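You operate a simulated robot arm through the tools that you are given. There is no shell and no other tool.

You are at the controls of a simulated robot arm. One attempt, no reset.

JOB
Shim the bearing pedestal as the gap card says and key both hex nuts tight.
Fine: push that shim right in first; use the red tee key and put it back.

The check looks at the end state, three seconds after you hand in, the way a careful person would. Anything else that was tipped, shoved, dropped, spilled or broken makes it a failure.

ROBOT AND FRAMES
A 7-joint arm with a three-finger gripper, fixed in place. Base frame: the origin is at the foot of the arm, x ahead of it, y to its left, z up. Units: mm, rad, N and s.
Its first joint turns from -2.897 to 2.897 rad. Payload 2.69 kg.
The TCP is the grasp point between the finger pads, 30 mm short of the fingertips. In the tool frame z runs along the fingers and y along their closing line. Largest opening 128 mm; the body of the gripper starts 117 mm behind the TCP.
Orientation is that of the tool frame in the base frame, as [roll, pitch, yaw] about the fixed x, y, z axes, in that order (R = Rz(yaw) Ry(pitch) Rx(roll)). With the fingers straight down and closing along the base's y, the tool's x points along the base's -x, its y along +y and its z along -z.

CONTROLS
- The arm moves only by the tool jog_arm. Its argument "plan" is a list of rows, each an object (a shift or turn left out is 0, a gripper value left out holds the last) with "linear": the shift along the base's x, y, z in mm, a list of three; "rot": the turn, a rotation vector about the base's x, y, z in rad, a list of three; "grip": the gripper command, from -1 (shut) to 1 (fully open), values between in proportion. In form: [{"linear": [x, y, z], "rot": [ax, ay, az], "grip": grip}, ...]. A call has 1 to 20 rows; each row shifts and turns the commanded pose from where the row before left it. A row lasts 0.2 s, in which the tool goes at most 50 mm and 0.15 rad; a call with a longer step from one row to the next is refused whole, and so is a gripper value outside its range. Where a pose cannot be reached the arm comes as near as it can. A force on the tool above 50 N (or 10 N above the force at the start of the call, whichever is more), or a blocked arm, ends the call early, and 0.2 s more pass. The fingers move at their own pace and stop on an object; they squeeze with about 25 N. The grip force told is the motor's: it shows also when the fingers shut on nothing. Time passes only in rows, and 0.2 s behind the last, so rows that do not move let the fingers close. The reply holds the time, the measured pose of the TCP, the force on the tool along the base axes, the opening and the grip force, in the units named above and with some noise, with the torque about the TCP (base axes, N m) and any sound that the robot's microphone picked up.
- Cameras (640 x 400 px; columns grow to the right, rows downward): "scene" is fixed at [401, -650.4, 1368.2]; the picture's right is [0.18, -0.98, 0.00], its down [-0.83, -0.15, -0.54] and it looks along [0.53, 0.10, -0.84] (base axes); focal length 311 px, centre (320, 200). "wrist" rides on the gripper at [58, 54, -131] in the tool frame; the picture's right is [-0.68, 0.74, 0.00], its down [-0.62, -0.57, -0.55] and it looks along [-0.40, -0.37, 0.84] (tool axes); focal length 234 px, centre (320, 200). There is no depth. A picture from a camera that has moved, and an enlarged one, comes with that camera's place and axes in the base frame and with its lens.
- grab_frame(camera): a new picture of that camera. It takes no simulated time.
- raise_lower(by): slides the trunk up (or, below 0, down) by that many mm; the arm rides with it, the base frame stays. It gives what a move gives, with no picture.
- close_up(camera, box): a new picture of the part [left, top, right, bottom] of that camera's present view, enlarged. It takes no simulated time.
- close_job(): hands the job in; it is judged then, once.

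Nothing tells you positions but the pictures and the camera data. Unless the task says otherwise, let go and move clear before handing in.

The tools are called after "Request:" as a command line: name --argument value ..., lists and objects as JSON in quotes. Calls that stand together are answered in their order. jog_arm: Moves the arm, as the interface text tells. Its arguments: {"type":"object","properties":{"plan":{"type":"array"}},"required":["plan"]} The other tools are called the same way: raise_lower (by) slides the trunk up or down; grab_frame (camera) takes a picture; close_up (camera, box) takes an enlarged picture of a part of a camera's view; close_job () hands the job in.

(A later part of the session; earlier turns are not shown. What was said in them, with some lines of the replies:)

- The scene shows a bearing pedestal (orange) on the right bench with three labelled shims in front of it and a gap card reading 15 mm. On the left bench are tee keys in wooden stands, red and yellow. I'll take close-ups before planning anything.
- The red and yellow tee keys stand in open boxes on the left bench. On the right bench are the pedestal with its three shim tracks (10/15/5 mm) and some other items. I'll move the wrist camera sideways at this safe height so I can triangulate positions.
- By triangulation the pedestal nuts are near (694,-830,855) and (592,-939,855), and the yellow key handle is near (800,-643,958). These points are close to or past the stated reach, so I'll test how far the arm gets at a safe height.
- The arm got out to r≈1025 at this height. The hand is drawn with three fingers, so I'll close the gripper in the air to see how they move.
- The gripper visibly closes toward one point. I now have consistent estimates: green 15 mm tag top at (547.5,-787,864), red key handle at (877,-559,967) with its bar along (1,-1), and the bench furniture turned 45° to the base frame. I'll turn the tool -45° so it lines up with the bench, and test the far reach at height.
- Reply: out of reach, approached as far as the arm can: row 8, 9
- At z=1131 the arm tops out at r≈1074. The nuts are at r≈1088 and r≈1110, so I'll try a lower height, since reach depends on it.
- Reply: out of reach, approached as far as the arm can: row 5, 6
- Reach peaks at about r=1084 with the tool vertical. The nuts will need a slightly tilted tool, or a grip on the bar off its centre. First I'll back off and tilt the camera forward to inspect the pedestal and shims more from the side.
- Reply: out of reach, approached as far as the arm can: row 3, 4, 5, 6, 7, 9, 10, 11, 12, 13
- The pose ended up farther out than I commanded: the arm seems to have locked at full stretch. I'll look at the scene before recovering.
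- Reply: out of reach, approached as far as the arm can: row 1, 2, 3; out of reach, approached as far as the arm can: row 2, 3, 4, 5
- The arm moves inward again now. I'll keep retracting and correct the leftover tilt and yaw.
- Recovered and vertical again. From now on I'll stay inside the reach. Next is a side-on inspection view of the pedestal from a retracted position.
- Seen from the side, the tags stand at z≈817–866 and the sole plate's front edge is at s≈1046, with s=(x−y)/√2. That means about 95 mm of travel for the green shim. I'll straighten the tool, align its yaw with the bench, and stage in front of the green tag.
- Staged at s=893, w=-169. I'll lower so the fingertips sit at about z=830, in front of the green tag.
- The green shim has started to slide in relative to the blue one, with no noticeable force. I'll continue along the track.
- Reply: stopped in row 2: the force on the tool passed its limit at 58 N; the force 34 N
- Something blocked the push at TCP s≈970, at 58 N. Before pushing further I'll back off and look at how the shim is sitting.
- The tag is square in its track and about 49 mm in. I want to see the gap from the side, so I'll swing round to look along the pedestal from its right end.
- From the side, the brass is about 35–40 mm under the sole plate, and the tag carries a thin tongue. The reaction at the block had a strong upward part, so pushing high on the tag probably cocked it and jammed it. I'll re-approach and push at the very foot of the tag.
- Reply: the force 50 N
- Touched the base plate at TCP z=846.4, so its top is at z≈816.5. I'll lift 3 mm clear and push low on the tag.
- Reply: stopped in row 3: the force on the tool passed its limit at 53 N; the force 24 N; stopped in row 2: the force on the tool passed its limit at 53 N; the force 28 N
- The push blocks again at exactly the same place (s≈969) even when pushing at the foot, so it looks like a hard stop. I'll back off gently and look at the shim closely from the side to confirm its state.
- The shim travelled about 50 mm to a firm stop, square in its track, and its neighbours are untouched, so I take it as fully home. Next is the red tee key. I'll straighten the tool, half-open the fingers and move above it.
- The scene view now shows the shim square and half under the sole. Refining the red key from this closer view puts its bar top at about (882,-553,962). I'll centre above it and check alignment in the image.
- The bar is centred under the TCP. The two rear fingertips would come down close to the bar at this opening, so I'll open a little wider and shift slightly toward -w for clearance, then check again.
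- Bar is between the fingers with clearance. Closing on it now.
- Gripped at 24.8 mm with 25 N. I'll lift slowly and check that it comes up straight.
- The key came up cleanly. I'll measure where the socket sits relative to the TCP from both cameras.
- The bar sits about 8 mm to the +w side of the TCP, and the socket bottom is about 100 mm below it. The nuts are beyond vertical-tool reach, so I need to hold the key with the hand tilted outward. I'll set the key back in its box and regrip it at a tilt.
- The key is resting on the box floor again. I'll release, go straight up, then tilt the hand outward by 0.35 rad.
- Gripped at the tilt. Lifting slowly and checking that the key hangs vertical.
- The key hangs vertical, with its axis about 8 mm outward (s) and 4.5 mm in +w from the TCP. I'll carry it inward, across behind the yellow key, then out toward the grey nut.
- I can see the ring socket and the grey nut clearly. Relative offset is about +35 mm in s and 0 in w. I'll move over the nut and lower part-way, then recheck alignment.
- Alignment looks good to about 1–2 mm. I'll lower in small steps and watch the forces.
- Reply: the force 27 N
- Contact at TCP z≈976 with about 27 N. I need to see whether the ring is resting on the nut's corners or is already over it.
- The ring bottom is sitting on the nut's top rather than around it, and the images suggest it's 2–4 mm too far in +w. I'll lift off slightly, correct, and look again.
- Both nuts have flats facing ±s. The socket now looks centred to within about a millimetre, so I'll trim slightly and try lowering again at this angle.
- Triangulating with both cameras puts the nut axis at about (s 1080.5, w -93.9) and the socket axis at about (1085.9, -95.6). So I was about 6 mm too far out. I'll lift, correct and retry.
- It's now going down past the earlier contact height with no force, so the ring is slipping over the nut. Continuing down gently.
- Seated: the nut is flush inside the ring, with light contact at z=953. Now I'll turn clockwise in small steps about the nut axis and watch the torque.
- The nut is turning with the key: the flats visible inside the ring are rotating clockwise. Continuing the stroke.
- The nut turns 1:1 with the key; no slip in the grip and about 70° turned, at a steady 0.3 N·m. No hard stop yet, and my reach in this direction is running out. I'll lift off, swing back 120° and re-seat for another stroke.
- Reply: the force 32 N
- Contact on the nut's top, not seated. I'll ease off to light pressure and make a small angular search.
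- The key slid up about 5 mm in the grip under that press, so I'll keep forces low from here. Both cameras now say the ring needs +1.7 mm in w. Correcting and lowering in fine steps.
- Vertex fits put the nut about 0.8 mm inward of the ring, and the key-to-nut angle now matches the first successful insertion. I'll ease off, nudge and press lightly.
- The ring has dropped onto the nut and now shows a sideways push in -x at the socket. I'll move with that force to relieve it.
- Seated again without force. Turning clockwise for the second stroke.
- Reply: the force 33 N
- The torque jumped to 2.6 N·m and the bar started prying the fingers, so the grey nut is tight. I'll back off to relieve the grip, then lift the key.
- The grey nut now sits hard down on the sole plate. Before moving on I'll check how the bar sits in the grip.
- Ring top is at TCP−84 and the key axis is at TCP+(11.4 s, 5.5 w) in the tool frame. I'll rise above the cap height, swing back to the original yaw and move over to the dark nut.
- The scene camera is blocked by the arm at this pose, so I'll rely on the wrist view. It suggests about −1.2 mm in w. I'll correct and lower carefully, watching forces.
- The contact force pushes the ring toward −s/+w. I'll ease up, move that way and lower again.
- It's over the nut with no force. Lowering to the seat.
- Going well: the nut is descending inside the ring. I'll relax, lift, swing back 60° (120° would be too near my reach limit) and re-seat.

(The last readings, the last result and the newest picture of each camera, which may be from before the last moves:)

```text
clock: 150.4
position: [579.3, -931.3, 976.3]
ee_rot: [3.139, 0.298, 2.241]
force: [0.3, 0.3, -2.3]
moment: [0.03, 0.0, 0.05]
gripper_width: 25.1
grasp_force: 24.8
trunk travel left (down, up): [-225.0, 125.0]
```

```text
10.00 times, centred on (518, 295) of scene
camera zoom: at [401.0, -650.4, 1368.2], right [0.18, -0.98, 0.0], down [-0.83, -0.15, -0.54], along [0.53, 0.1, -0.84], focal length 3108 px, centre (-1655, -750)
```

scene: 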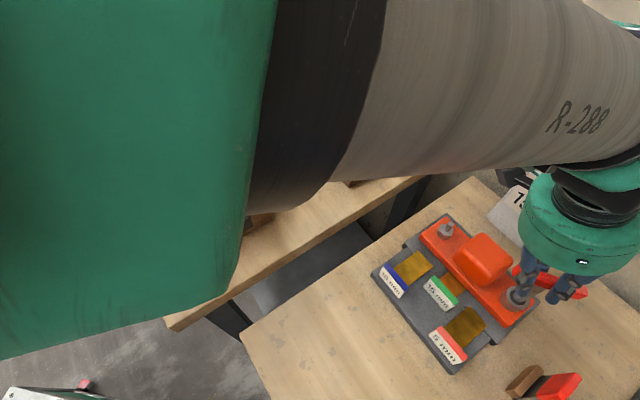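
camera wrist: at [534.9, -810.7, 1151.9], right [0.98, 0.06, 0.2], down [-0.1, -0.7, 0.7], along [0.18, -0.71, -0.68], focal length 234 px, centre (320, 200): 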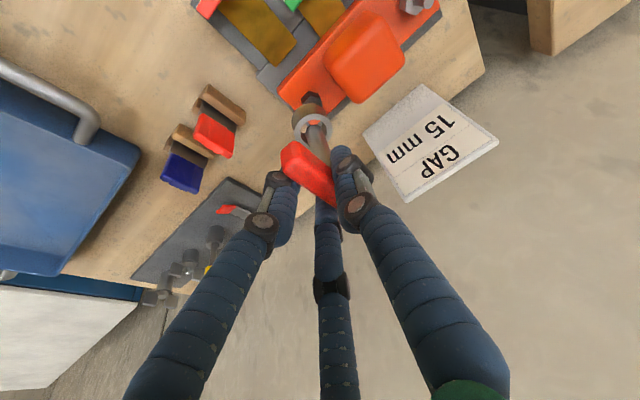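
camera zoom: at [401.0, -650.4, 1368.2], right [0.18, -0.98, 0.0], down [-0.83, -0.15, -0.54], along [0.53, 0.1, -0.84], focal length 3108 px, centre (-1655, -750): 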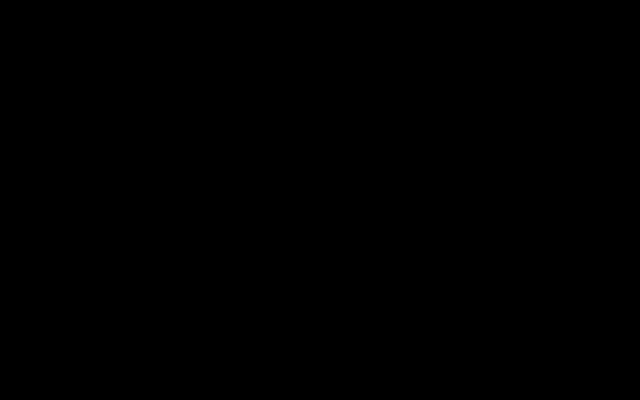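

Request:
jog_arm --plan '[{"linear": [0, 0, -2], "grip": -1}, {"linear": [0, 0, -2]}, {"linear": [0, 0, -1.5]}, {"linear": [0, 0, 0]}]'

Request:
jog_arm --plan '[{"linear": [0, 0, -1.2]}, {"linear": [0, 0, 0]}]'

Request:
jog_arm --plan '[{"linear": [0, 0, -1.2]}, {"linear": [0, 0, 0]}]'

```text
clock: 151.4
position: [578.8, -930.2, 971.4]
ee_rot: [3.141, 0.3, 2.24]
force: [-1.1, -0.3, -1.8]
moment: [0.01, 0.05, 0.0]
gripper_width: 24.9
grasp_force: 25.0
trunk travel left (down, up): [-225.0, 125.0]
```

```text
clock: 152.0
position: [580.3, -930.2, 969.2]
ee_rot: [3.139, 0.298, 2.24]
force: [0.0, -0.2, -2.5]
moment: [-0.01, 0.0, 0.04]
gripper_width: 24.8
grasp_force: 24.9
trunk travel left (down, up): [-225.0, 125.0]
```

```text
clock: 152.6
position: [579.9, -931.7, 968.0]
ee_rot: [3.14, 0.299, 2.239]
force: [-0.2, -0.8, -1.7]
moment: [0.01, 0.08, 0.0]
gripper_width: 24.9
grasp_force: 25.2
trunk travel left (down, up): [-225.0, 125.0]
```

Request:
jog_arm --plan '[{"linear": [0, 0, -1.2]}, {"linear": [0, 0, -1]}, {"linear": [0, 0, 0]}]'

Request:
jog_arm --plan '[{"linear": [0, 0, -1.2]}, {"linear": [0, 0, -1]}, {"linear": [0, 0, 0]}]'

Request:
close_up --camera "wrist" --box '[280, 80, 340, 150]'

```text
clock: 153.4
position: [580.3, -931.4, 965.6]
ee_rot: [3.139, 0.299, 2.24]
force: [-0.1, -0.7, -2.7]
moment: [-0.01, 0.0, 0.01]
gripper_width: 25.1
grasp_force: 24.5
trunk travel left (down, up): [-225.0, 125.0]
```

```text
clock: 154.2
position: [579.7, -930.7, 964.8]
ee_rot: [3.138, 0.298, 2.24]
force: [0.3, -0.1, -2.6]
moment: [-0.01, -0.02, 0.0]
gripper_width: 25.0
grasp_force: 24.9
trunk travel left (down, up): [-225.0, 125.0]
```

```text
5.71 times, centred on (310, 115) of wrist
camera zoom: at [564.4, -823.2, 1072.7], right [0.98, -0.05, 0.2], down [-0.18, -0.69, 0.7], along [0.1, -0.73, -0.68], focal length 1338 px, centre (377, 686)
```

zoom: 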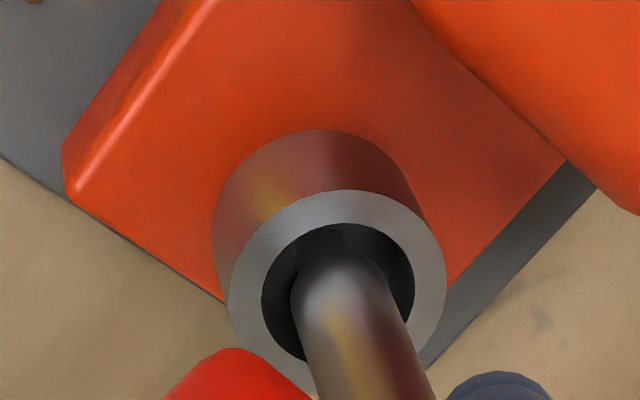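

Re-seated smoothly. Lowering fully and turning again.

Request:
jog_arm --plan '[{"linear": [0, 0, -2], "grip": -1}, {"linear": [0, 0, -2]}, {"linear": [0, 0, -2]}, {"linear": [0, 0, -2]}, {"linear": [0, 0, -2]}, {"linear": [0, 0, -1.5]}, {"linear": [0, 0, 0]}]'

Request:
jog_arm --plan '[{"linear": [0.55, 1.15, -0.5], "rot": [0, 0, -0.1], "grip": -1}, {"linear": [0.65, 1.09, 0], "rot": [0, 0, -0.1]}, {"linear": [0.74, 1.03, 0], "rot": [0, 0, -0.1]}, {"linear": [0.83, 0.95, 0], "rot": [0, 0, -0.1]}]'

```text
clock: 155.8
position: [579.2, -931.4, 953.3]
ee_rot: [3.14, 0.298, 2.239]
force: [-0.1, -0.5, -1.7]
moment: [0.01, 0.05, 0.01]
gripper_width: 24.8
grasp_force: 24.8
trunk travel left (down, up): [-225.0, 125.0]
```

```text
clock: 156.8
position: [583.2, -927.4, 952.2]
ee_rot: [3.14, 0.3, 1.837]
force: [-0.4, -2.3, -0.7]
moment: [-0.17, -0.23, 0.14]
gripper_width: 24.9
grasp_force: 25.3
trunk travel left (down, up): [-225.0, 125.0]
```

Request:
jog_arm --plan '[{"linear": [0.85, 0.72, 0], "rot": [0, 0, -0.1], "grip": -1}, {"linear": [0.92, 0.6, 0], "rot": [0, 0, -0.1]}, {"linear": [1.0, 0.5, 0], "rot": [0, 0, -0.1]}, {"linear": [1.05, 0.4, 0], "rot": [0, 0, -0.1]}]'

Request:
jog_arm --plan '[{"linear": [1.1, 0.3, 0], "rot": [0, 0, -0.1], "grip": -1}, {"linear": [1.12, 0.2, 0], "rot": [0, 0, -0.1]}, {"linear": [1.15, 0.1, 0], "rot": [0, 0, -0.1]}]'

Request:
close_up --camera "scene" --box '[500, 275, 535, 315]'

```text
clock: 157.8
position: [587.2, -926.0, 952.2]
ee_rot: [3.141, 0.299, 1.438]
force: [4.3, -2.6, -3.4]
moment: [-0.11, -0.26, 0.26]
gripper_width: 25.3
grasp_force: 25.0
trunk travel left (down, up): [-225.0, 125.0]
```

```text
clock: 158.6
position: [590.6, -923.6, 951.7]
ee_rot: [3.14, 0.299, 1.139]
force: [6.8, -1.7, -2.3]
moment: [-0.02, -0.43, 0.32]
gripper_width: 25.3
grasp_force: 25.4
trunk travel left (down, up): [-225.0, 125.0]
```

```text
10.00 times, centred on (518, 295) of scene
camera zoom: at [401.0, -650.4, 1368.2], right [0.18, -0.98, 0.0], down [-0.83, -0.15, -0.54], along [0.53, 0.1, -0.84], focal length 3108 px, centre (-1655, -750)
```

zoom: 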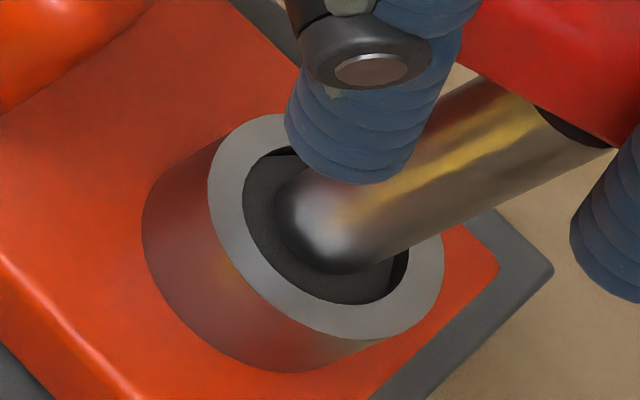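

Request:
jog_arm --plan '[{"linear": [1.3, 0.0, 0], "rot": [0, 0, -0.1], "grip": -1}, {"linear": [1.3, -0.1, 0], "rot": [0, 0, -0.1]}]'

```text
clock: 159.2
position: [593.9, -924.6, 952.4]
ee_rot: [3.14, 0.298, 0.937]
force: [10.2, -5.6, -4.3]
moment: [-0.28, -0.66, 0.43]
gripper_width: 25.6
grasp_force: 25.3
trunk travel left (down, up): [-225.0, 125.0]
```

Request:
jog_arm --plan '[{"linear": [-0.4, -0.2, 0], "rot": [0, 0, 0.07], "grip": -1}, {"linear": [-0.4, 0, 0], "rot": [0, 0, 0.07]}, {"linear": [0, 0, 8]}, {"linear": [0, 0, 8]}, {"linear": [0, 0, 8]}, {"linear": [-1.58, -0.78, 0], "rot": [0, 0, 0.15]}, {"linear": [-1.58, -0.78, 0], "rot": [0, 0, 0.15]}, {"linear": [-1.58, -0.78, 0], "rot": [0, 0, 0.15]}, {"linear": [-1.58, -0.78, 0], "rot": [0, 0, 0.15]}, {"linear": [-1.58, -0.78, 0], "rot": [0, 0, 0.15]}, {"linear": [-1.58, -0.78, 0], "rot": [0, 0, 0.15]}, {"linear": [-1.57, -0.79, 0], "rot": [0, 0, 0.147]}, {"linear": [0, 0, 0]}]'

Request:
close_up --camera "wrist" --box '[280, 80, 340, 150]'

```text
clock: 162.0
position: [578.5, -930.4, 976.0]
ee_rot: [3.139, 0.298, 2.124]
force: [-0.4, -0.7, -2.8]
moment: [0.0, 0.01, 0.0]
gripper_width: 24.8
grasp_force: 24.4
trunk travel left (down, up): [-225.0, 125.0]
```

```text
5.71 times, centred on (310, 115) of wrist
camera zoom: at [576.1, -821.2, 1084.5], right [0.97, -0.16, 0.2], down [-0.26, -0.66, 0.7], along [0.02, -0.73, -0.68], focal length 1338 px, centre (377, 686)
```

zoom: 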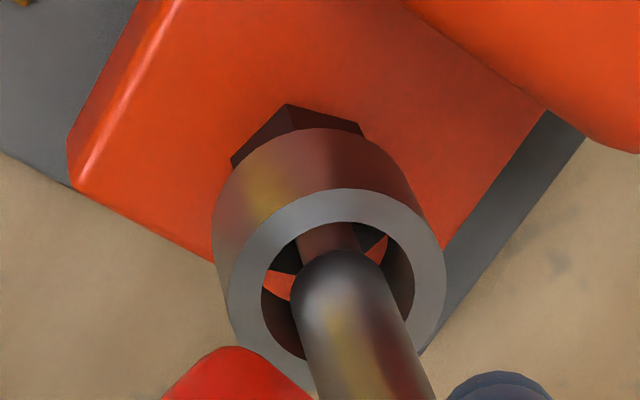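

Request:
jog_arm --plan '[{"linear": [1.3, 0.0, -2], "grip": -1}, {"linear": [0, 0, -2]}, {"linear": [0, 0, -2]}, {"linear": [0, 0, 0]}]'

Request:
jog_arm --plan '[{"linear": [0, 0, -1.2]}, {"linear": [0, 0, 0]}]'

Request:
jog_arm --plan '[{"linear": [0, 0, -1.2]}, {"linear": [0, 0, 0]}]'

Request:
jog_arm --plan '[{"linear": [0, 0, -1.2]}, {"linear": [0, 0, 0]}]'

```text
clock: 163.0
position: [581.1, -929.9, 969.9]
ee_rot: [3.14, 0.297, 2.127]
force: [-0.4, -0.7, -1.5]
moment: [0.0, -0.01, 0.04]
gripper_width: 24.7
grasp_force: 24.9
trunk travel left (down, up): [-225.0, 125.0]
```

```text
clock: 163.6
position: [581.4, -929.1, 969.6]
ee_rot: [3.14, 0.296, 2.126]
force: [-0.6, -0.7, -2.5]
moment: [0.03, 0.05, -0.04]
gripper_width: 24.8
grasp_force: 25.3
trunk travel left (down, up): [-225.0, 125.0]
```

```text
clock: 164.2
position: [580.5, -930.4, 966.5]
ee_rot: [3.14, 0.298, 2.127]
force: [0.3, 0.8, -3.3]
moment: [0.05, 0.0, -0.01]
gripper_width: 25.0
grasp_force: 24.9
trunk travel left (down, up): [-225.0, 125.0]
```

```text
clock: 164.8
position: [582.4, -929.1, 966.6]
ee_rot: [3.139, 0.298, 2.125]
force: [0.1, 0.5, -2.3]
moment: [0.03, 0.02, 0.0]
gripper_width: 24.7
grasp_force: 24.8
trunk travel left (down, up): [-225.0, 125.0]
```

Request:
jog_arm --plan '[{"linear": [0, 0, -1.2], "grip": -1}, {"linear": [0, 0, -1]}, {"linear": [0, 0, 0]}]'

Request:
jog_arm --plan '[{"linear": [0, 0, -1.2]}, {"linear": [0, 0, -1]}, {"linear": [0, 0, 0]}]'

Request:
jog_arm --plan '[{"linear": [0, 0, -1.5]}, {"linear": [0, 0, -1.5]}, {"linear": [0, 0, 0]}]'

Request:
close_up --camera "wrist" --box '[280, 80, 340, 150]'

```text
clock: 165.6
position: [580.1, -929.7, 963.8]
ee_rot: [3.14, 0.298, 2.123]
force: [-0.7, 0.0, -2.8]
moment: [0.03, 0.03, -0.02]
gripper_width: 24.9
grasp_force: 25.5
trunk travel left (down, up): [-225.0, 125.0]
```

```text
clock: 166.4
position: [582.3, -929.1, 960.8]
ee_rot: [3.14, 0.298, 2.126]
force: [0.0, 0.5, -1.8]
moment: [-0.01, 0.01, 0.01]
gripper_width: 24.7
grasp_force: 25.3
trunk travel left (down, up): [-225.0, 125.0]
```

```text
clock: 167.2
position: [582.1, -928.9, 960.0]
ee_rot: [3.14, 0.299, 2.125]
force: [-0.6, 1.8, -1.4]
moment: [0.04, 0.09, -0.02]
gripper_width: 24.7
grasp_force: 25.3
trunk travel left (down, up): [-225.0, 125.0]
```

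```text
5.71 times, centred on (310, 115) of wrist
camera zoom: at [578.1, -821.5, 1067.7], right [0.97, -0.16, 0.2], down [-0.26, -0.66, 0.7], along [0.02, -0.73, -0.68], focal length 1338 px, centre (377, 686)
```

zoom: 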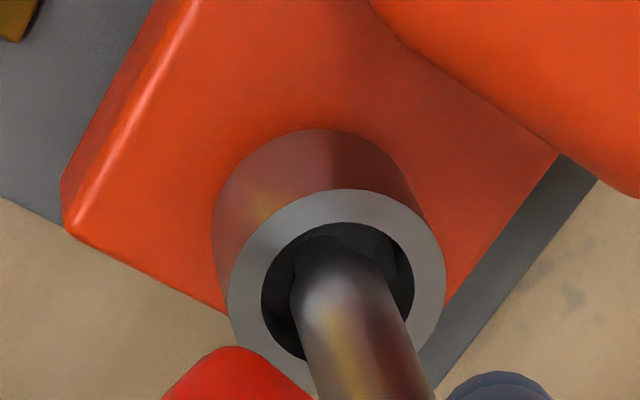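

Request:
jog_arm --plan '[{"linear": [0, 0, -1.5], "grip": -1}, {"linear": [0, 0, -1.5]}, {"linear": [0, 0, -1.5]}, {"linear": [0, 0, 0]}]'

Request:
jog_arm --plan '[{"linear": [0, 0, -1]}, {"linear": [0, 0, -1]}, {"linear": [0, 0, 0]}]'

```text
clock: 168.2
position: [581.8, -929.3, 954.0]
ee_rot: [3.14, 0.297, 2.125]
force: [0.4, 0.0, -3.3]
moment: [0.01, 0.04, 0.02]
gripper_width: 24.8
grasp_force: 24.6
trunk travel left (down, up): [-225.0, 125.0]
```

```text
clock: 169.0
position: [581.6, -930.0, 953.3]
ee_rot: [3.139, 0.298, 2.126]
force: [-2.9, -0.4, -1.1]
moment: [0.02, 0.27, -0.06]
gripper_width: 24.9
grasp_force: 24.6
trunk travel left (down, up): [-225.0, 125.0]
```

Request:
jog_arm --plan '[{"linear": [0.5, 1.1, 0], "rot": [0, 0, -0.1], "grip": -1}, {"linear": [0.7, 1.0, 0], "rot": [0, 0, -0.1]}, {"linear": [0.83, 0.9, 0], "rot": [0, 0, -0.1]}, {"linear": [0.9, 0.78, 0], "rot": [0, 0, -0.1]}]'

Request:
jog_arm --plan '[{"linear": [0.97, 0.62, 0], "rot": [0, 0, -0.1], "grip": -1}, {"linear": [1.02, 0.5, 0], "rot": [0, 0, -0.1]}, {"linear": [1.07, 0.4, 0], "rot": [0, 0, -0.1]}]'

```text
clock: 170.0
position: [584.0, -927.3, 950.8]
ee_rot: [3.14, 0.3, 1.727]
force: [-1.0, -2.3, -0.4]
moment: [-0.25, -0.21, 0.15]
gripper_width: 25.0
grasp_force: 24.7
trunk travel left (down, up): [-225.0, 125.0]
```

```text
clock: 170.8
position: [587.2, -925.1, 950.9]
ee_rot: [3.14, 0.3, 1.424]
force: [-0.1, -5.3, -2.4]
moment: [-0.47, -0.23, 0.24]
gripper_width: 25.0
grasp_force: 25.3
trunk travel left (down, up): [-225.0, 125.0]
```

Request:
jog_arm --plan '[{"linear": [1.05, 0.1, 0], "rot": [0, 0, -0.1], "grip": -1}, {"linear": [0.55, 0.1, 0], "rot": [0, 0, -0.05]}]'

Request:
jog_arm --plan '[{"linear": [0.57, 0.08, 0], "rot": [0, 0, -0.05]}, {"linear": [0.58, 0.05, 0], "rot": [0, 0, -0.05]}]'

Request:
jog_arm --plan '[{"linear": [0.6, 0.03, 0], "rot": [0, 0, -0.05]}, {"linear": [0.6, 0.0, 0], "rot": [0, 0, -0.05]}]'

```text
clock: 171.4
position: [589.4, -925.1, 951.4]
ee_rot: [3.138, 0.298, 1.276]
force: [-1.3, -7.2, -4.9]
moment: [-0.44, -0.07, 0.15]
gripper_width: 25.4
grasp_force: 25.0
trunk travel left (down, up): [-225.0, 125.0]
```

```text
clock: 172.0
position: [589.5, -923.6, 952.2]
ee_rot: [3.141, 0.299, 1.173]
force: [-1.1, -7.5, -5.4]
moment: [-0.41, -0.08, 0.27]
gripper_width: 25.2
grasp_force: 24.7
trunk travel left (down, up): [-225.0, 125.0]
```

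```text
clock: 172.6
position: [591.7, -924.5, 951.8]
ee_rot: [3.14, 0.298, 1.076]
force: [-9.0, -5.8, -0.4]
moment: [-0.62, -0.18, 1.11]
gripper_width: 27.2
grasp_force: 25.2
trunk travel left (down, up): [-225.0, 125.0]
```

The torque is rising sharply (1.1 N·m) at about the same total turn as the grey nut. I'll firm it up a little more.

Request:
jog_arm --plan '[{"linear": [0.5, -0.1, 0], "rot": [0, 0, -0.05], "grip": -1}, {"linear": [0.5, -0.1, 0], "rot": [0, 0, -0.05]}]'

Request:
jog_arm --plan '[{"linear": [0.4, -0.2, 0], "rot": [0, 0, -0.05], "grip": -1}, {"linear": [0, 0, 0]}]'

Request:
close_up --camera "scene" --box '[500, 275, 535, 315]'

```text
clock: 173.2
position: [590.8, -923.5, 954.0]
ee_rot: [3.139, 0.299, 0.975]
force: [-16.3, -8.2, 3.3]
moment: [-0.48, -0.39, 1.57]
gripper_width: 30.1
grasp_force: 25.2
trunk travel left (down, up): [-225.0, 125.0]
```

```text
clock: 173.8
position: [592.2, -924.9, 953.6]
ee_rot: [-3.141, 0.298, 0.924]
force: [-24.0, -6.6, 4.1]
moment: [-0.11, -0.48, 2.16]
gripper_width: 31.7
grasp_force: 24.9
trunk travel left (down, up): [-225.0, 125.0]
```

```text
10.00 times, centred on (518, 295) of scene
camera zoom: at [401.0, -650.4, 1368.2], right [0.18, -0.98, 0.0], down [-0.83, -0.15, -0.54], along [0.53, 0.1, -0.84], focal length 3108 px, centre (-1655, -750)
```

zoom: 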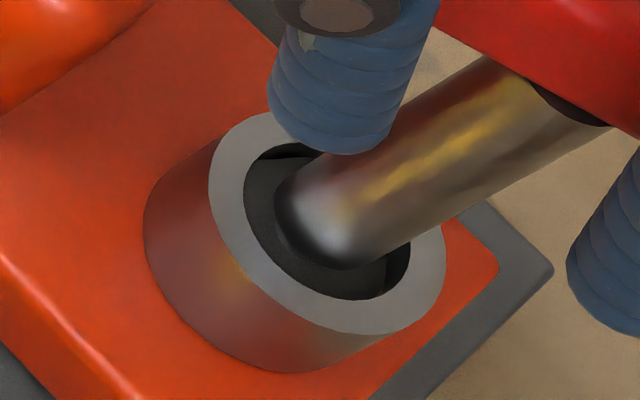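

Dark nut is hard against its stop at 2.2 N·m. Relaxing and lifting off.

Request:
jog_arm --plan '[{"linear": [-0.6, 0.2, 0], "rot": [0, 0, 0.08], "grip": -1}, {"linear": [-0.6, 0.15, 0], "rot": [0, 0, 0.08]}, {"linear": [-0.6, 0.1, 0], "rot": [0, 0, 0.08]}, {"linear": [0, 0, 0]}, {"linear": [0, 0, 0]}]'

```text
clock: 175.0
position: [591.9, -922.8, 953.1]
ee_rot: [3.14, 0.3, 1.165]
force: [-4.2, 1.3, 3.3]
moment: [0.41, -0.1, 0.39]
gripper_width: 25.3
grasp_force: 25.1
trunk travel left (down, up): [-225.0, 125.0]
```

Request:
jog_arm --plan '[{"linear": [-0.7, 0, 0], "rot": [0, 0, 0.07], "grip": -1}, {"linear": [0, 0, 0]}, {"linear": [0, 0, 4]}, {"linear": [0, 0, 8]}, {"linear": [0, 0, 12]}, {"linear": [0, 0, 15]}, {"linear": [0, 0, 15]}, {"linear": [0, 0, 15]}, {"linear": [0, 0, 15]}, {"linear": [0, 0, 10]}, {"linear": [0, 0, 0]}]'

Request:
grab_frame --camera "scene"

Request:
close_up --camera "wrist" --box '[240, 30, 400, 200]'

```text
clock: 177.4
position: [590.0, -926.6, 1046.1]
ee_rot: [3.141, 0.299, 1.235]
force: [0.6, 0.5, -2.0]
moment: [0.06, -0.01, 0.03]
gripper_width: 25.2
grasp_force: 24.9
trunk travel left (down, up): [-225.0, 125.0]
```

```text
taken
```

scene: 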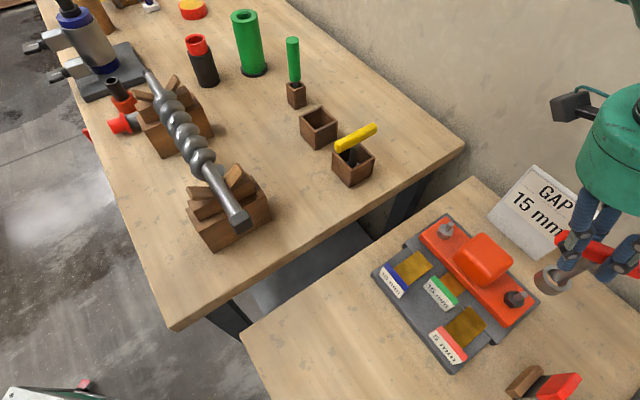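

```text
2.35 times, centred on (320, 115) of wrist
camera zoom: at [673.2, -853.3, 1155.2], right [0.48, -0.85, 0.2], down [-0.68, -0.22, 0.7], along [-0.56, -0.48, -0.68], focal length 551 px, centre (320, 400)
```

zoom: 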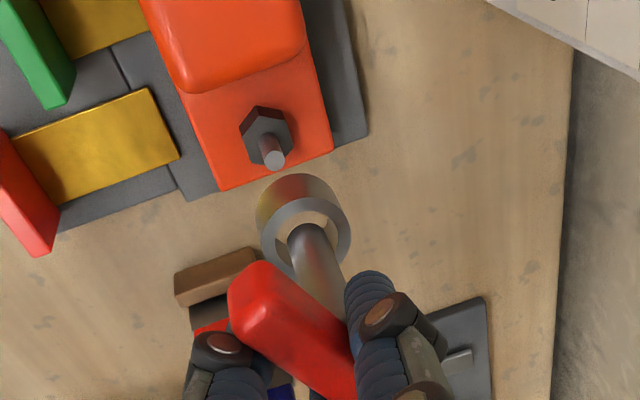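

Both nuts look down on the sole plate. Checking closely before I return the key.

Request:
close_up --camera "scene" --box '[370, 200, 550, 380]'

Request:
close_up --camera "scene" --box '[495, 270, 535, 320]'

Request:
close_up --camera "scene" --box '[430, 205, 470, 255]'

```text
2.22 times, centred on (460, 290) of scene
camera zoom: at [401.0, -650.4, 1368.2], right [0.18, -0.98, 0.0], down [-0.83, -0.15, -0.54], along [0.53, 0.1, -0.84], focal length 691 px, centre (9, 0)
```

zoom: 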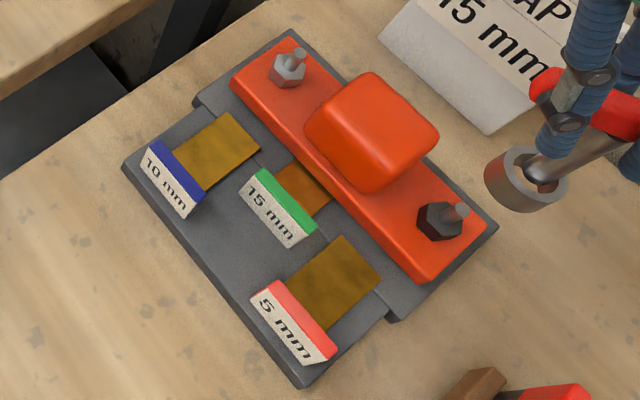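

```text
8.00 times, centred on (515, 295) of scene
camera zoom: at [401.0, -650.4, 1368.2], right [0.18, -0.98, 0.0], down [-0.83, -0.15, -0.54], along [0.53, 0.1, -0.84], focal length 2487 px, centre (-1240, -560)
```

zoom: 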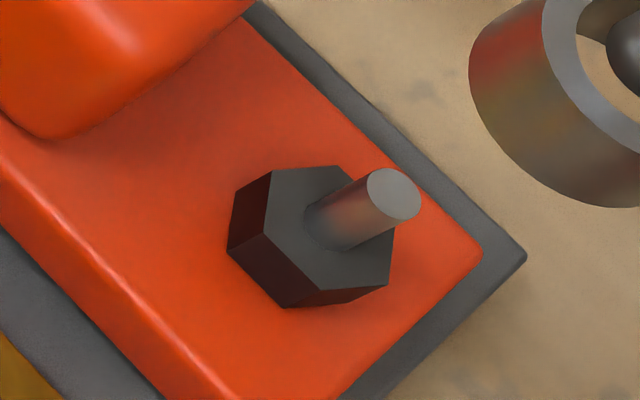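

```text
8.00 times, centred on (450, 230) of scene
camera zoom: at [401.0, -650.4, 1368.2], right [0.18, -0.98, 0.0], down [-0.83, -0.15, -0.54], along [0.53, 0.1, -0.84], focal length 2487 px, centre (-720, -40)
```

zoom: 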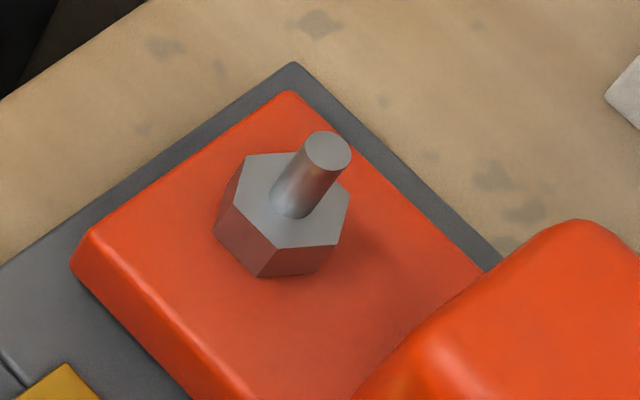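

Both nuts are seated with the studs standing proud, and the other shims are untouched. Now I'll carry the red key back along the same safe path to its box.

Request:
jog_arm --plan '[{"linear": [-6, 6, 0], "rot": [0, 0, 0.14], "grip": -1}, {"linear": [-6, 6, 0], "rot": [0, 0, 0.14]}, {"linear": [-6, 6, 0], "rot": [0, 0, 0.14]}, {"linear": [-6, 6, 0], "rot": [0, 0, 0.14]}, {"linear": [-6, 6, 0], "rot": [0, 0, 0.14]}, {"linear": [-6, 6, 0], "rot": [0, 0, 0.14]}, {"linear": [-6, 6, 0], "rot": [0, 0, 0.14]}, {"linear": [-6, 6, 0], "rot": [0, 0, 0.139]}, {"linear": [-18, 18, 0]}, {"linear": [-18, 18, 0]}, {"linear": [-17, 17, 0]}, {"linear": [0, 0, 0]}]'

Request:
jog_arm --plan '[{"linear": [23.4, 23.4, 0], "grip": -1}, {"linear": [23.4, 23.4, 0]}, {"linear": [23.4, 23.4, 0]}, {"linear": [23.4, 23.4, 0]}, {"linear": [23.4, 23.4, 0]}, {"linear": [23.4, 23.4, 0]}, {"linear": [23.4, 23.4, 0]}, {"linear": [23.4, 23.4, 0]}, {"linear": [23.4, 23.4, 0]}, {"linear": [23.4, 23.4, 0]}, {"linear": [23.4, 23.4, 0]}, {"linear": [23.4, 23.4, 0]}, {"linear": [23.4, 23.4, 0]}, {"linear": [23.4, 23.4, 0]}, {"linear": [0, 0, 0]}]'

Request:
grab_frame --camera "scene"

Request:
grab_frame --camera "wrist"

```text
clock: 180.0
position: [488.8, -821.1, 1047.1]
ee_rot: [3.14, 0.298, 2.356]
force: [0.5, -0.3, -2.7]
moment: [0.01, -0.01, 0.0]
gripper_width: 25.0
grasp_force: 25.0
trunk travel left (down, up): [-225.0, 125.0]
```

```text
clock: 183.2
position: [815.8, -495.5, 1047.9]
ee_rot: [3.141, 0.298, 2.355]
force: [0.4, 0.5, -2.0]
moment: [-0.04, 0.09, -0.02]
gripper_width: 25.3
grasp_force: 25.1
trunk travel left (down, up): [-225.0, 125.0]
```

```text
taken
```

scene: 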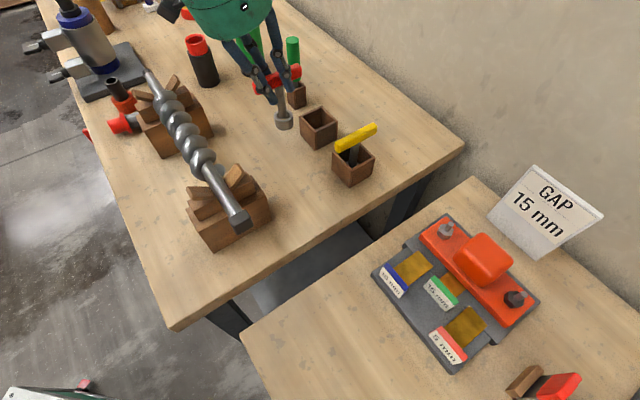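

```text
taken
camera wrist: at [788.7, -391.4, 1155.9], right [0.98, 0.06, 0.2], down [-0.1, -0.7, 0.71], along [0.18, -0.71, -0.68], focal length 234 px, centre (320, 200)
```

wrist: 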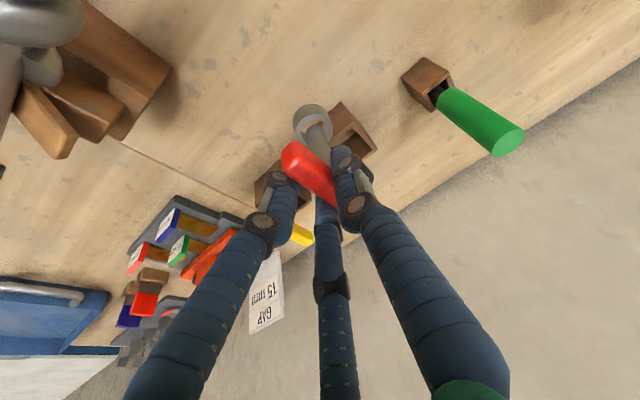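

Request:
jog_arm --plan '[{"linear": [19, -19, 0], "grip": -1}, {"linear": [19, -19, 0]}, {"linear": [18, -18, 0]}, {"linear": [0, 0, 0]}]'

Request:
close_up --camera "scene" --box '[280, 60, 360, 160]'

Request:
close_up --camera "wrist" --box '[250, 60, 370, 180]'

```text
clock: 184.2
position: [873.0, -552.0, 1044.8]
ee_rot: [3.14, 0.299, 2.353]
force: [0.2, -0.3, -3.0]
moment: [-0.01, 0.03, 0.01]
gripper_width: 24.8
grasp_force: 25.3
trunk travel left (down, up): [-225.0, 125.0]
```

```text
4.00 times, centred on (320, 110) of scene
camera zoom: at [401.0, -650.4, 1368.2], right [0.18, -0.98, 0.0], down [-0.83, -0.15, -0.54], along [0.53, 0.1, -0.84], focal length 1243 px, centre (320, 560)
```

zoom: 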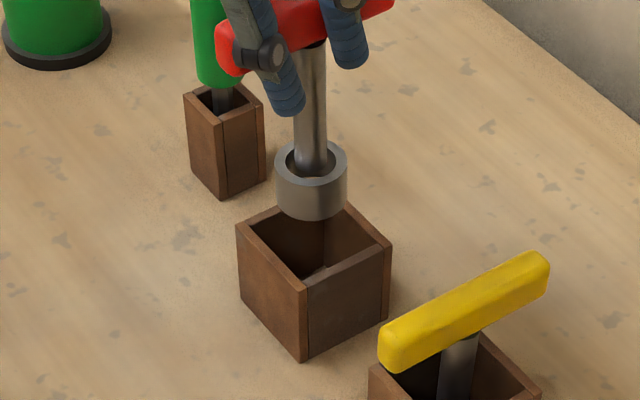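

```text
3.33 times, centred on (310, 120) of wrist
camera zoom: at [844.8, -447.0, 1153.5], right [0.98, 0.06, 0.2], down [-0.1, -0.7, 0.7], along [0.18, -0.71, -0.68], focal length 781 px, centre (353, 467)
```

zoom: 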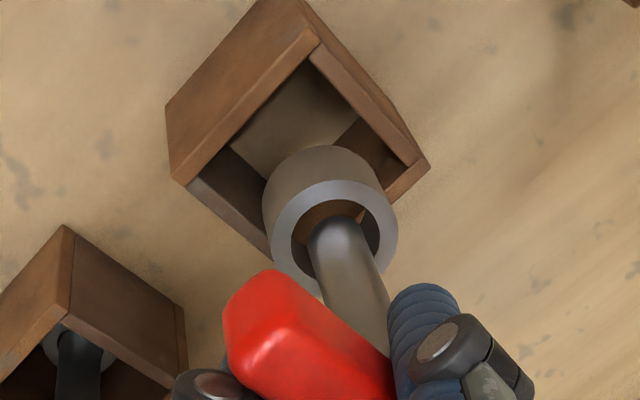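

The key axis is back over the spot it was lifted from, consistent in both cameras. Lowering into the box, checking forces as it passes the rim.

Request:
jog_arm --plan '[{"linear": [0, 0, -10], "grip": -1}, {"linear": [0, 0, -10]}, {"linear": [0, 0, -5]}, {"linear": [0, 0, -5]}, {"linear": [0, 0, -5]}, {"linear": [0, 0, 0]}]'

Request:
close_up --camera "scene" --box '[280, 60, 360, 160]'

Request:
close_up --camera "wrist" --box '[250, 60, 370, 180]'

```text
clock: 185.6
position: [874.5, -552.8, 1010.2]
ee_rot: [3.139, 0.299, 2.353]
force: [0.2, 0.7, -1.7]
moment: [0.03, 0.04, 0.03]
gripper_width: 24.8
grasp_force: 25.7
trunk travel left (down, up): [-225.0, 125.0]
```

```text
4.00 times, centred on (320, 110) of scene
camera zoom: at [401.0, -650.4, 1368.2], right [0.18, -0.98, 0.0], down [-0.83, -0.15, -0.54], along [0.53, 0.1, -0.84], focal length 1243 px, centre (320, 560)
```

zoom: 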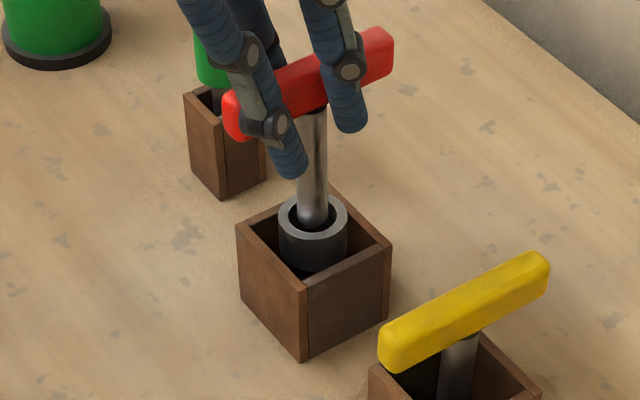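

```text
3.33 times, centred on (310, 120) of wrist
camera zoom: at [845.0, -447.6, 1118.9], right [0.98, 0.06, 0.2], down [-0.1, -0.7, 0.7], along [0.18, -0.71, -0.68], focal length 781 px, centre (353, 467)
```

zoom: 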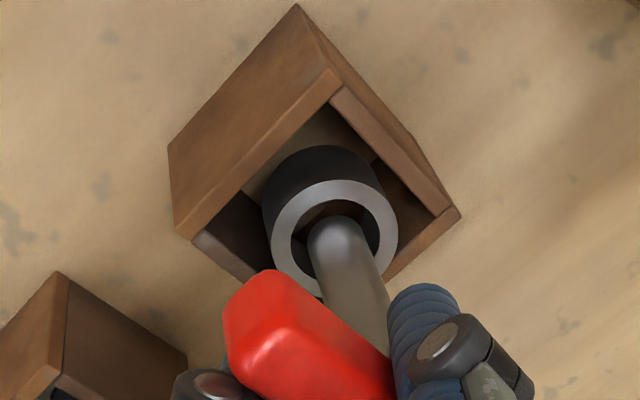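

The socket is inside the box, clear of all walls. Lowering to the floor.

Request:
jog_arm --plan '[{"linear": [0, 0, -10], "grip": -1}, {"linear": [0, 0, -10]}, {"linear": [0, 0, -8]}, {"linear": [0, 0, -6]}, {"linear": [0, 0, -4]}, {"linear": [0, 0, 0]}]'

Request:
jog_arm --plan '[{"linear": [0, 0, -2]}, {"linear": [0, 0, -1.5]}, {"linear": [0, 0, 0]}]'

Request:
jog_arm --plan '[{"linear": [0, 0, -1]}, {"linear": [0, 0, 0]}]'

```text
clock: 187.0
position: [873.2, -552.1, 973.0]
ee_rot: [3.14, 0.299, 2.357]
force: [0.3, -1.0, -2.6]
moment: [0.0, 0.05, -0.01]
gripper_width: 25.0
grasp_force: 25.1
trunk travel left (down, up): [-225.0, 125.0]
```

```text
clock: 187.8
position: [874.2, -550.9, 969.0]
ee_rot: [3.14, 0.299, 2.354]
force: [0.9, -0.3, -2.0]
moment: [0.0, 0.02, 0.01]
gripper_width: 25.0
grasp_force: 24.9
trunk travel left (down, up): [-225.0, 125.0]
```

```text
clock: 188.4
position: [873.5, -551.9, 969.4]
ee_rot: [3.139, 0.298, 2.355]
force: [0.2, 0.8, -2.3]
moment: [-0.01, 0.03, -0.03]
gripper_width: 24.9
grasp_force: 25.2
trunk travel left (down, up): [-225.0, 125.0]
```

Request:
jog_arm --plan '[{"linear": [0, 0, -1]}, {"linear": [0, 0, -0.8]}, {"linear": [0, 0, 0]}]'

Request:
jog_arm --plan '[{"linear": [0, 0, -1]}, {"linear": [0, 0, 0]}]'

Request:
jog_arm --plan '[{"linear": [0, 0, -0.8]}, {"linear": [0, 0, 0]}]'

```text
clock: 189.2
position: [873.4, -552.9, 967.0]
ee_rot: [3.14, 0.298, 2.355]
force: [0.8, 0.1, -2.0]
moment: [-0.02, -0.01, -0.01]
gripper_width: 25.1
grasp_force: 24.8
trunk travel left (down, up): [-225.0, 125.0]
```

```text
clock: 189.8
position: [873.1, -552.7, 966.7]
ee_rot: [3.14, 0.298, 2.354]
force: [0.7, -0.2, -2.1]
moment: [0.05, 0.04, 0.02]
gripper_width: 24.8
grasp_force: 25.4
trunk travel left (down, up): [-225.0, 125.0]
```

```text
clock: 190.4
position: [872.9, -551.8, 966.9]
ee_rot: [3.14, 0.301, 2.354]
force: [-0.9, 0.3, 1.7]
moment: [0.13, 0.11, 0.02]
gripper_width: 25.1
grasp_force: 24.9
trunk travel left (down, up): [-225.0, 125.0]
```

Supported on the floor. Releasing gradually.

Request:
jog_arm --plan '[{"linear": [0, 0, -0.3], "grip": -1}, {"grip": -0.58}, {"grip": -0.5}, {"grip": -0.4}, {"grip": -0.2}, {"grip": 0.1}, {"grip": 0.31}, {"grip": 0.31}]'

Request:
close_up --camera "scene" --box '[270, 40, 370, 160]'

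Request:
grab_frame --camera "wrist"

```text
clock: 192.2
position: [873.4, -552.2, 964.9]
ee_rot: [3.138, 0.299, 2.355]
force: [0.7, 0.2, -1.5]
moment: [0.02, 0.01, -0.04]
gripper_width: 84.1
grasp_force: 0.1
trunk travel left (down, up): [-225.0, 125.0]
```

```text
3.33 times, centred on (320, 100) of scene
camera zoom: at [401.0, -650.4, 1368.2], right [0.18, -0.98, 0.0], down [-0.83, -0.15, -0.54], along [0.53, 0.1, -0.84], focal length 1036 px, centre (320, 533)
```

zoom: 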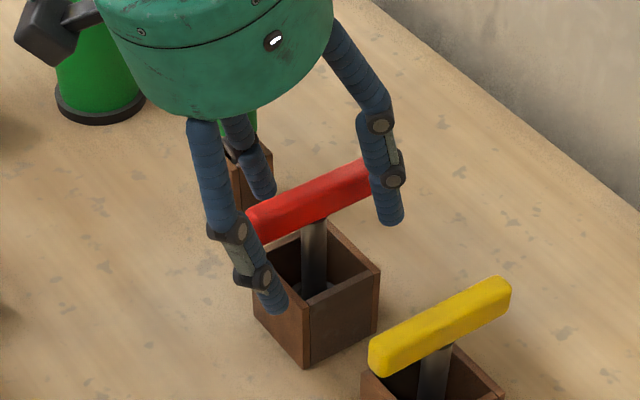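

```text
taken
camera wrist: at [844.7, -447.2, 1073.7], right [0.98, 0.06, 0.2], down [-0.1, -0.7, 0.7], along [0.18, -0.71, -0.68], focal length 234 px, centre (320, 200)
```

wrist: 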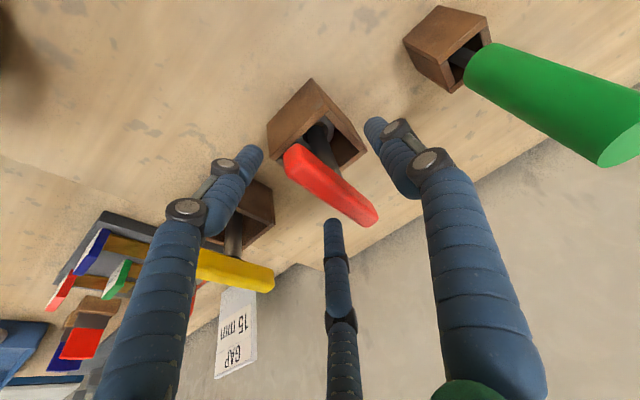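

The key is standing in its box. Moving straight up and clear.

Request:
jog_arm --plan '[{"linear": [0, 0, 8], "grip": 0.31}, {"linear": [0, 0, 15]}, {"linear": [0, 0, 20]}, {"linear": [0, 0, 25]}, {"linear": [0, 0, 25]}, {"linear": [0, 0, 0]}]'

Request:
jog_arm --plan '[{"linear": [-20, 20, 10], "rot": [0.0707, 0.0707, 0]}, {"linear": [-25, 25, 10], "rot": [0.0707, 0.0707, 0]}, {"linear": [-25, 25, 10], "rot": [0.0707, 0.0707, 0]}, {"linear": [-25, 25, 0]}, {"linear": [-25, 25, 0]}, {"linear": [-25, 25, 0]}, {"linear": [0, 0, 0]}]'

Request:
grab_frame --camera "scene"

Request:
grab_frame --camera "wrist"

```text
clock: 193.6
position: [874.0, -551.2, 1059.9]
ee_rot: [3.14, 0.299, 2.355]
force: [0.4, 0.4, 0.0]
moment: [-0.01, -0.05, -0.01]
gripper_width: 84.0
grasp_force: 0.1
trunk travel left (down, up): [-225.0, 125.0]
```

```text
clock: 195.2
position: [728.4, -406.1, 1086.5]
ee_rot: [3.141, -0.001, 2.355]
force: [0.5, 0.5, 0.9]
moment: [-0.01, -0.01, 0.02]
gripper_width: 83.8
grasp_force: 0.0
trunk travel left (down, up): [-225.0, 125.0]
```

```text
taken
```

scene: 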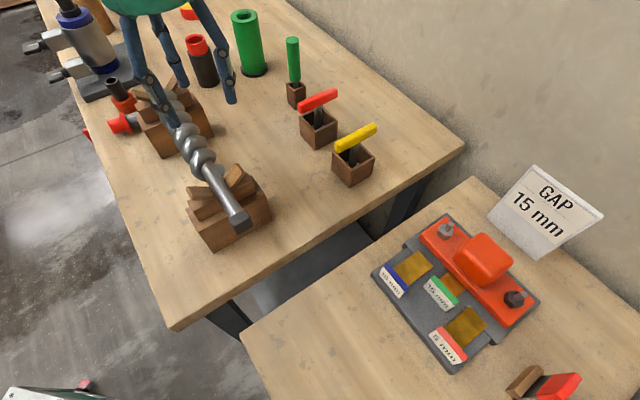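

```text
taken
camera wrist: at [726.3, -327.9, 1218.3], right [1.0, 0.04, 0.0], down [0.03, -0.84, 0.55], along [0.02, -0.55, -0.84], focal length 234 px, centre (320, 200)
```

wrist: 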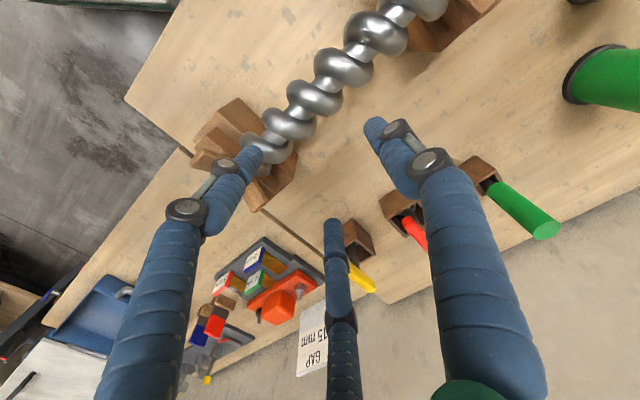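

Everything appears in place. Final close-up checks of the key, pedestal and neighbouring items before handing in.

Request:
close_up --camera "scene" --box '[270, 60, 400, 200]'

Request:
close_up --camera "scene" --box '[360, 150, 620, 400]'

Request:
close_up --camera "wrist" --box '[180, 200, 350, 390]'

```text
2.86 times, centred on (335, 130) of scene
camera zoom: at [401.0, -650.4, 1368.2], right [0.18, -0.98, 0.0], down [-0.83, -0.15, -0.54], along [0.53, 0.1, -0.84], focal length 888 px, centre (277, 400)
```

zoom: 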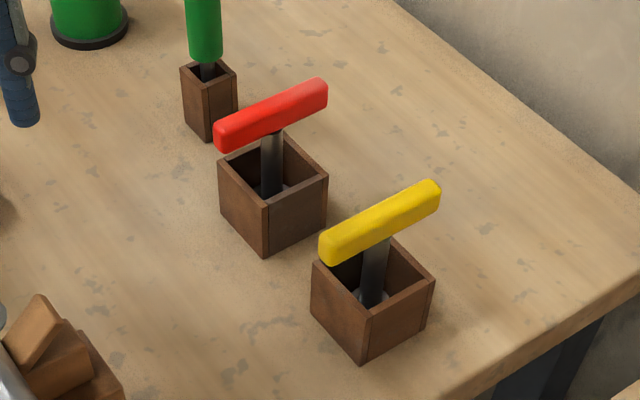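

```text
1.60 times, centred on (490, 275) of scene
camera zoom: at [401.0, -650.4, 1368.2], right [0.18, -0.98, 0.0], down [-0.83, -0.15, -0.54], along [0.53, 0.1, -0.84], focal length 497 px, centre (48, 80)
```

zoom: 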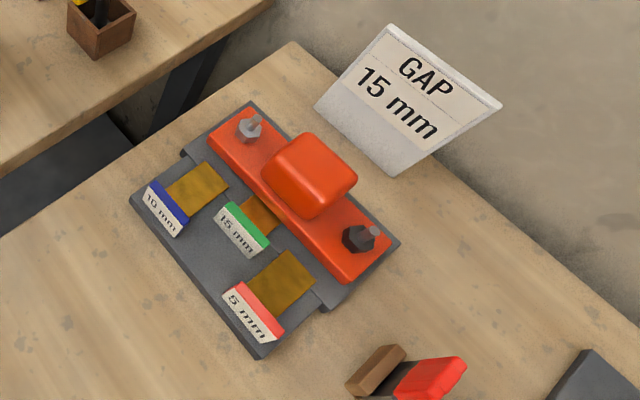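

```text
2.11 times, centred on (265, 295) of wrist
camera zoom: at [726.3, -327.9, 1218.3], right [1.0, 0.04, 0.0], down [0.03, -0.84, 0.55], along [0.02, -0.55, -0.84], focal length 493 px, centre (436, 0)
```

zoom: 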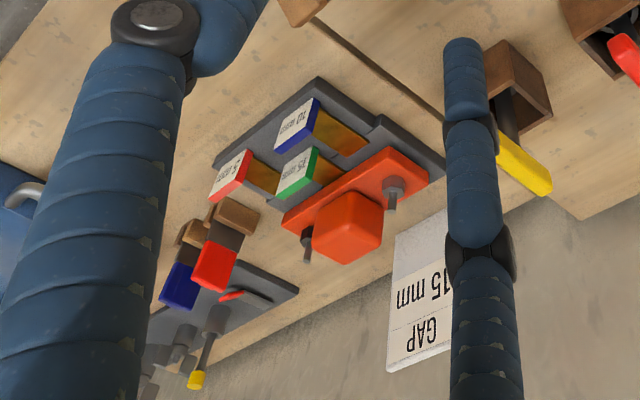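

All good: the 15 mm shim is in to its stop, both nuts are tight, and the red key is upright in its own box. I'll lift the arm a bit further from everything and hand in.

Request:
jog_arm --plan '[{"linear": [0, 0, 30]}, {"linear": [-20, -20, 20]}, {"linear": [-30, -30, 0]}, {"linear": [-30, -30, 0]}, {"linear": [0, 0, 0]}, {"linear": [0, 0, 0]}]'

Request:
grab_frame --camera "scene"

```text
clock: 196.6
position: [648.7, -486.3, 1139.1]
ee_rot: [3.141, 0.0, 2.354]
force: [0.8, 0.4, 0.5]
moment: [-0.04, 0.03, 0.04]
gripper_width: 84.0
grasp_force: 0.1
trunk travel left (down, up): [-225.0, 125.0]
```

```text
taken
```

scene: 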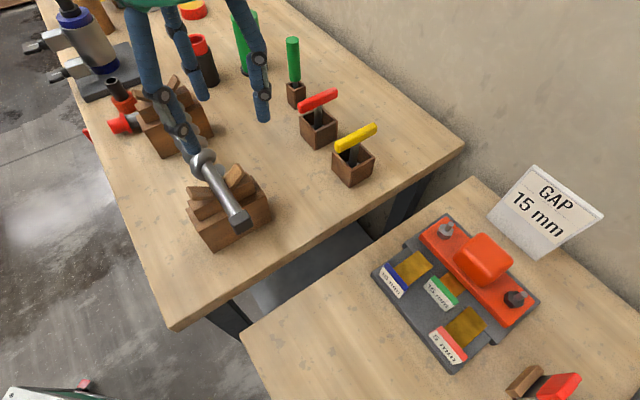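

The arm is clear and still, with nothing in the gripper, and the scene matches the goal. Handing in.

Request:
close_job

```text
The job is handed in.
```

I pushed the 15 mm shim in, tightened both nuts and put the red tee key back, then handed the job in; no result has come back. The one thing I'm not certain of is whether the shim is fully home.

- **Shim:** I pushed it about 50 mm, straight along its track, until it stopped hard at over 50 N. A second push, at the foot of the tag, stopped at the same place. About half of its brass tongue still shows in front of the sole plate. I took the stop as fully in, but I couldn't see under the plate to rule out a jam.
- **Grey nut:** I turned it clockwise roughly half a turn until it locked, with the torque jumping from about 0.3 to 2.6 N·m. It sits down on the sole plate.
- **Dark nut:** It took a similar turn and locked at about 2.2 N·m. It also sits down on the plate.
- **Red tee key:** It is standing upright in its own box, where it started. The nuts were too far out to reach with the hand vertical, so I turned the key with the hand tilted outward.
- **Everything else:** The 5 mm and 10 mm shims, the yellow key and the other bench items look unmoved in the final pictures. The gripper is open and clear of the bench.
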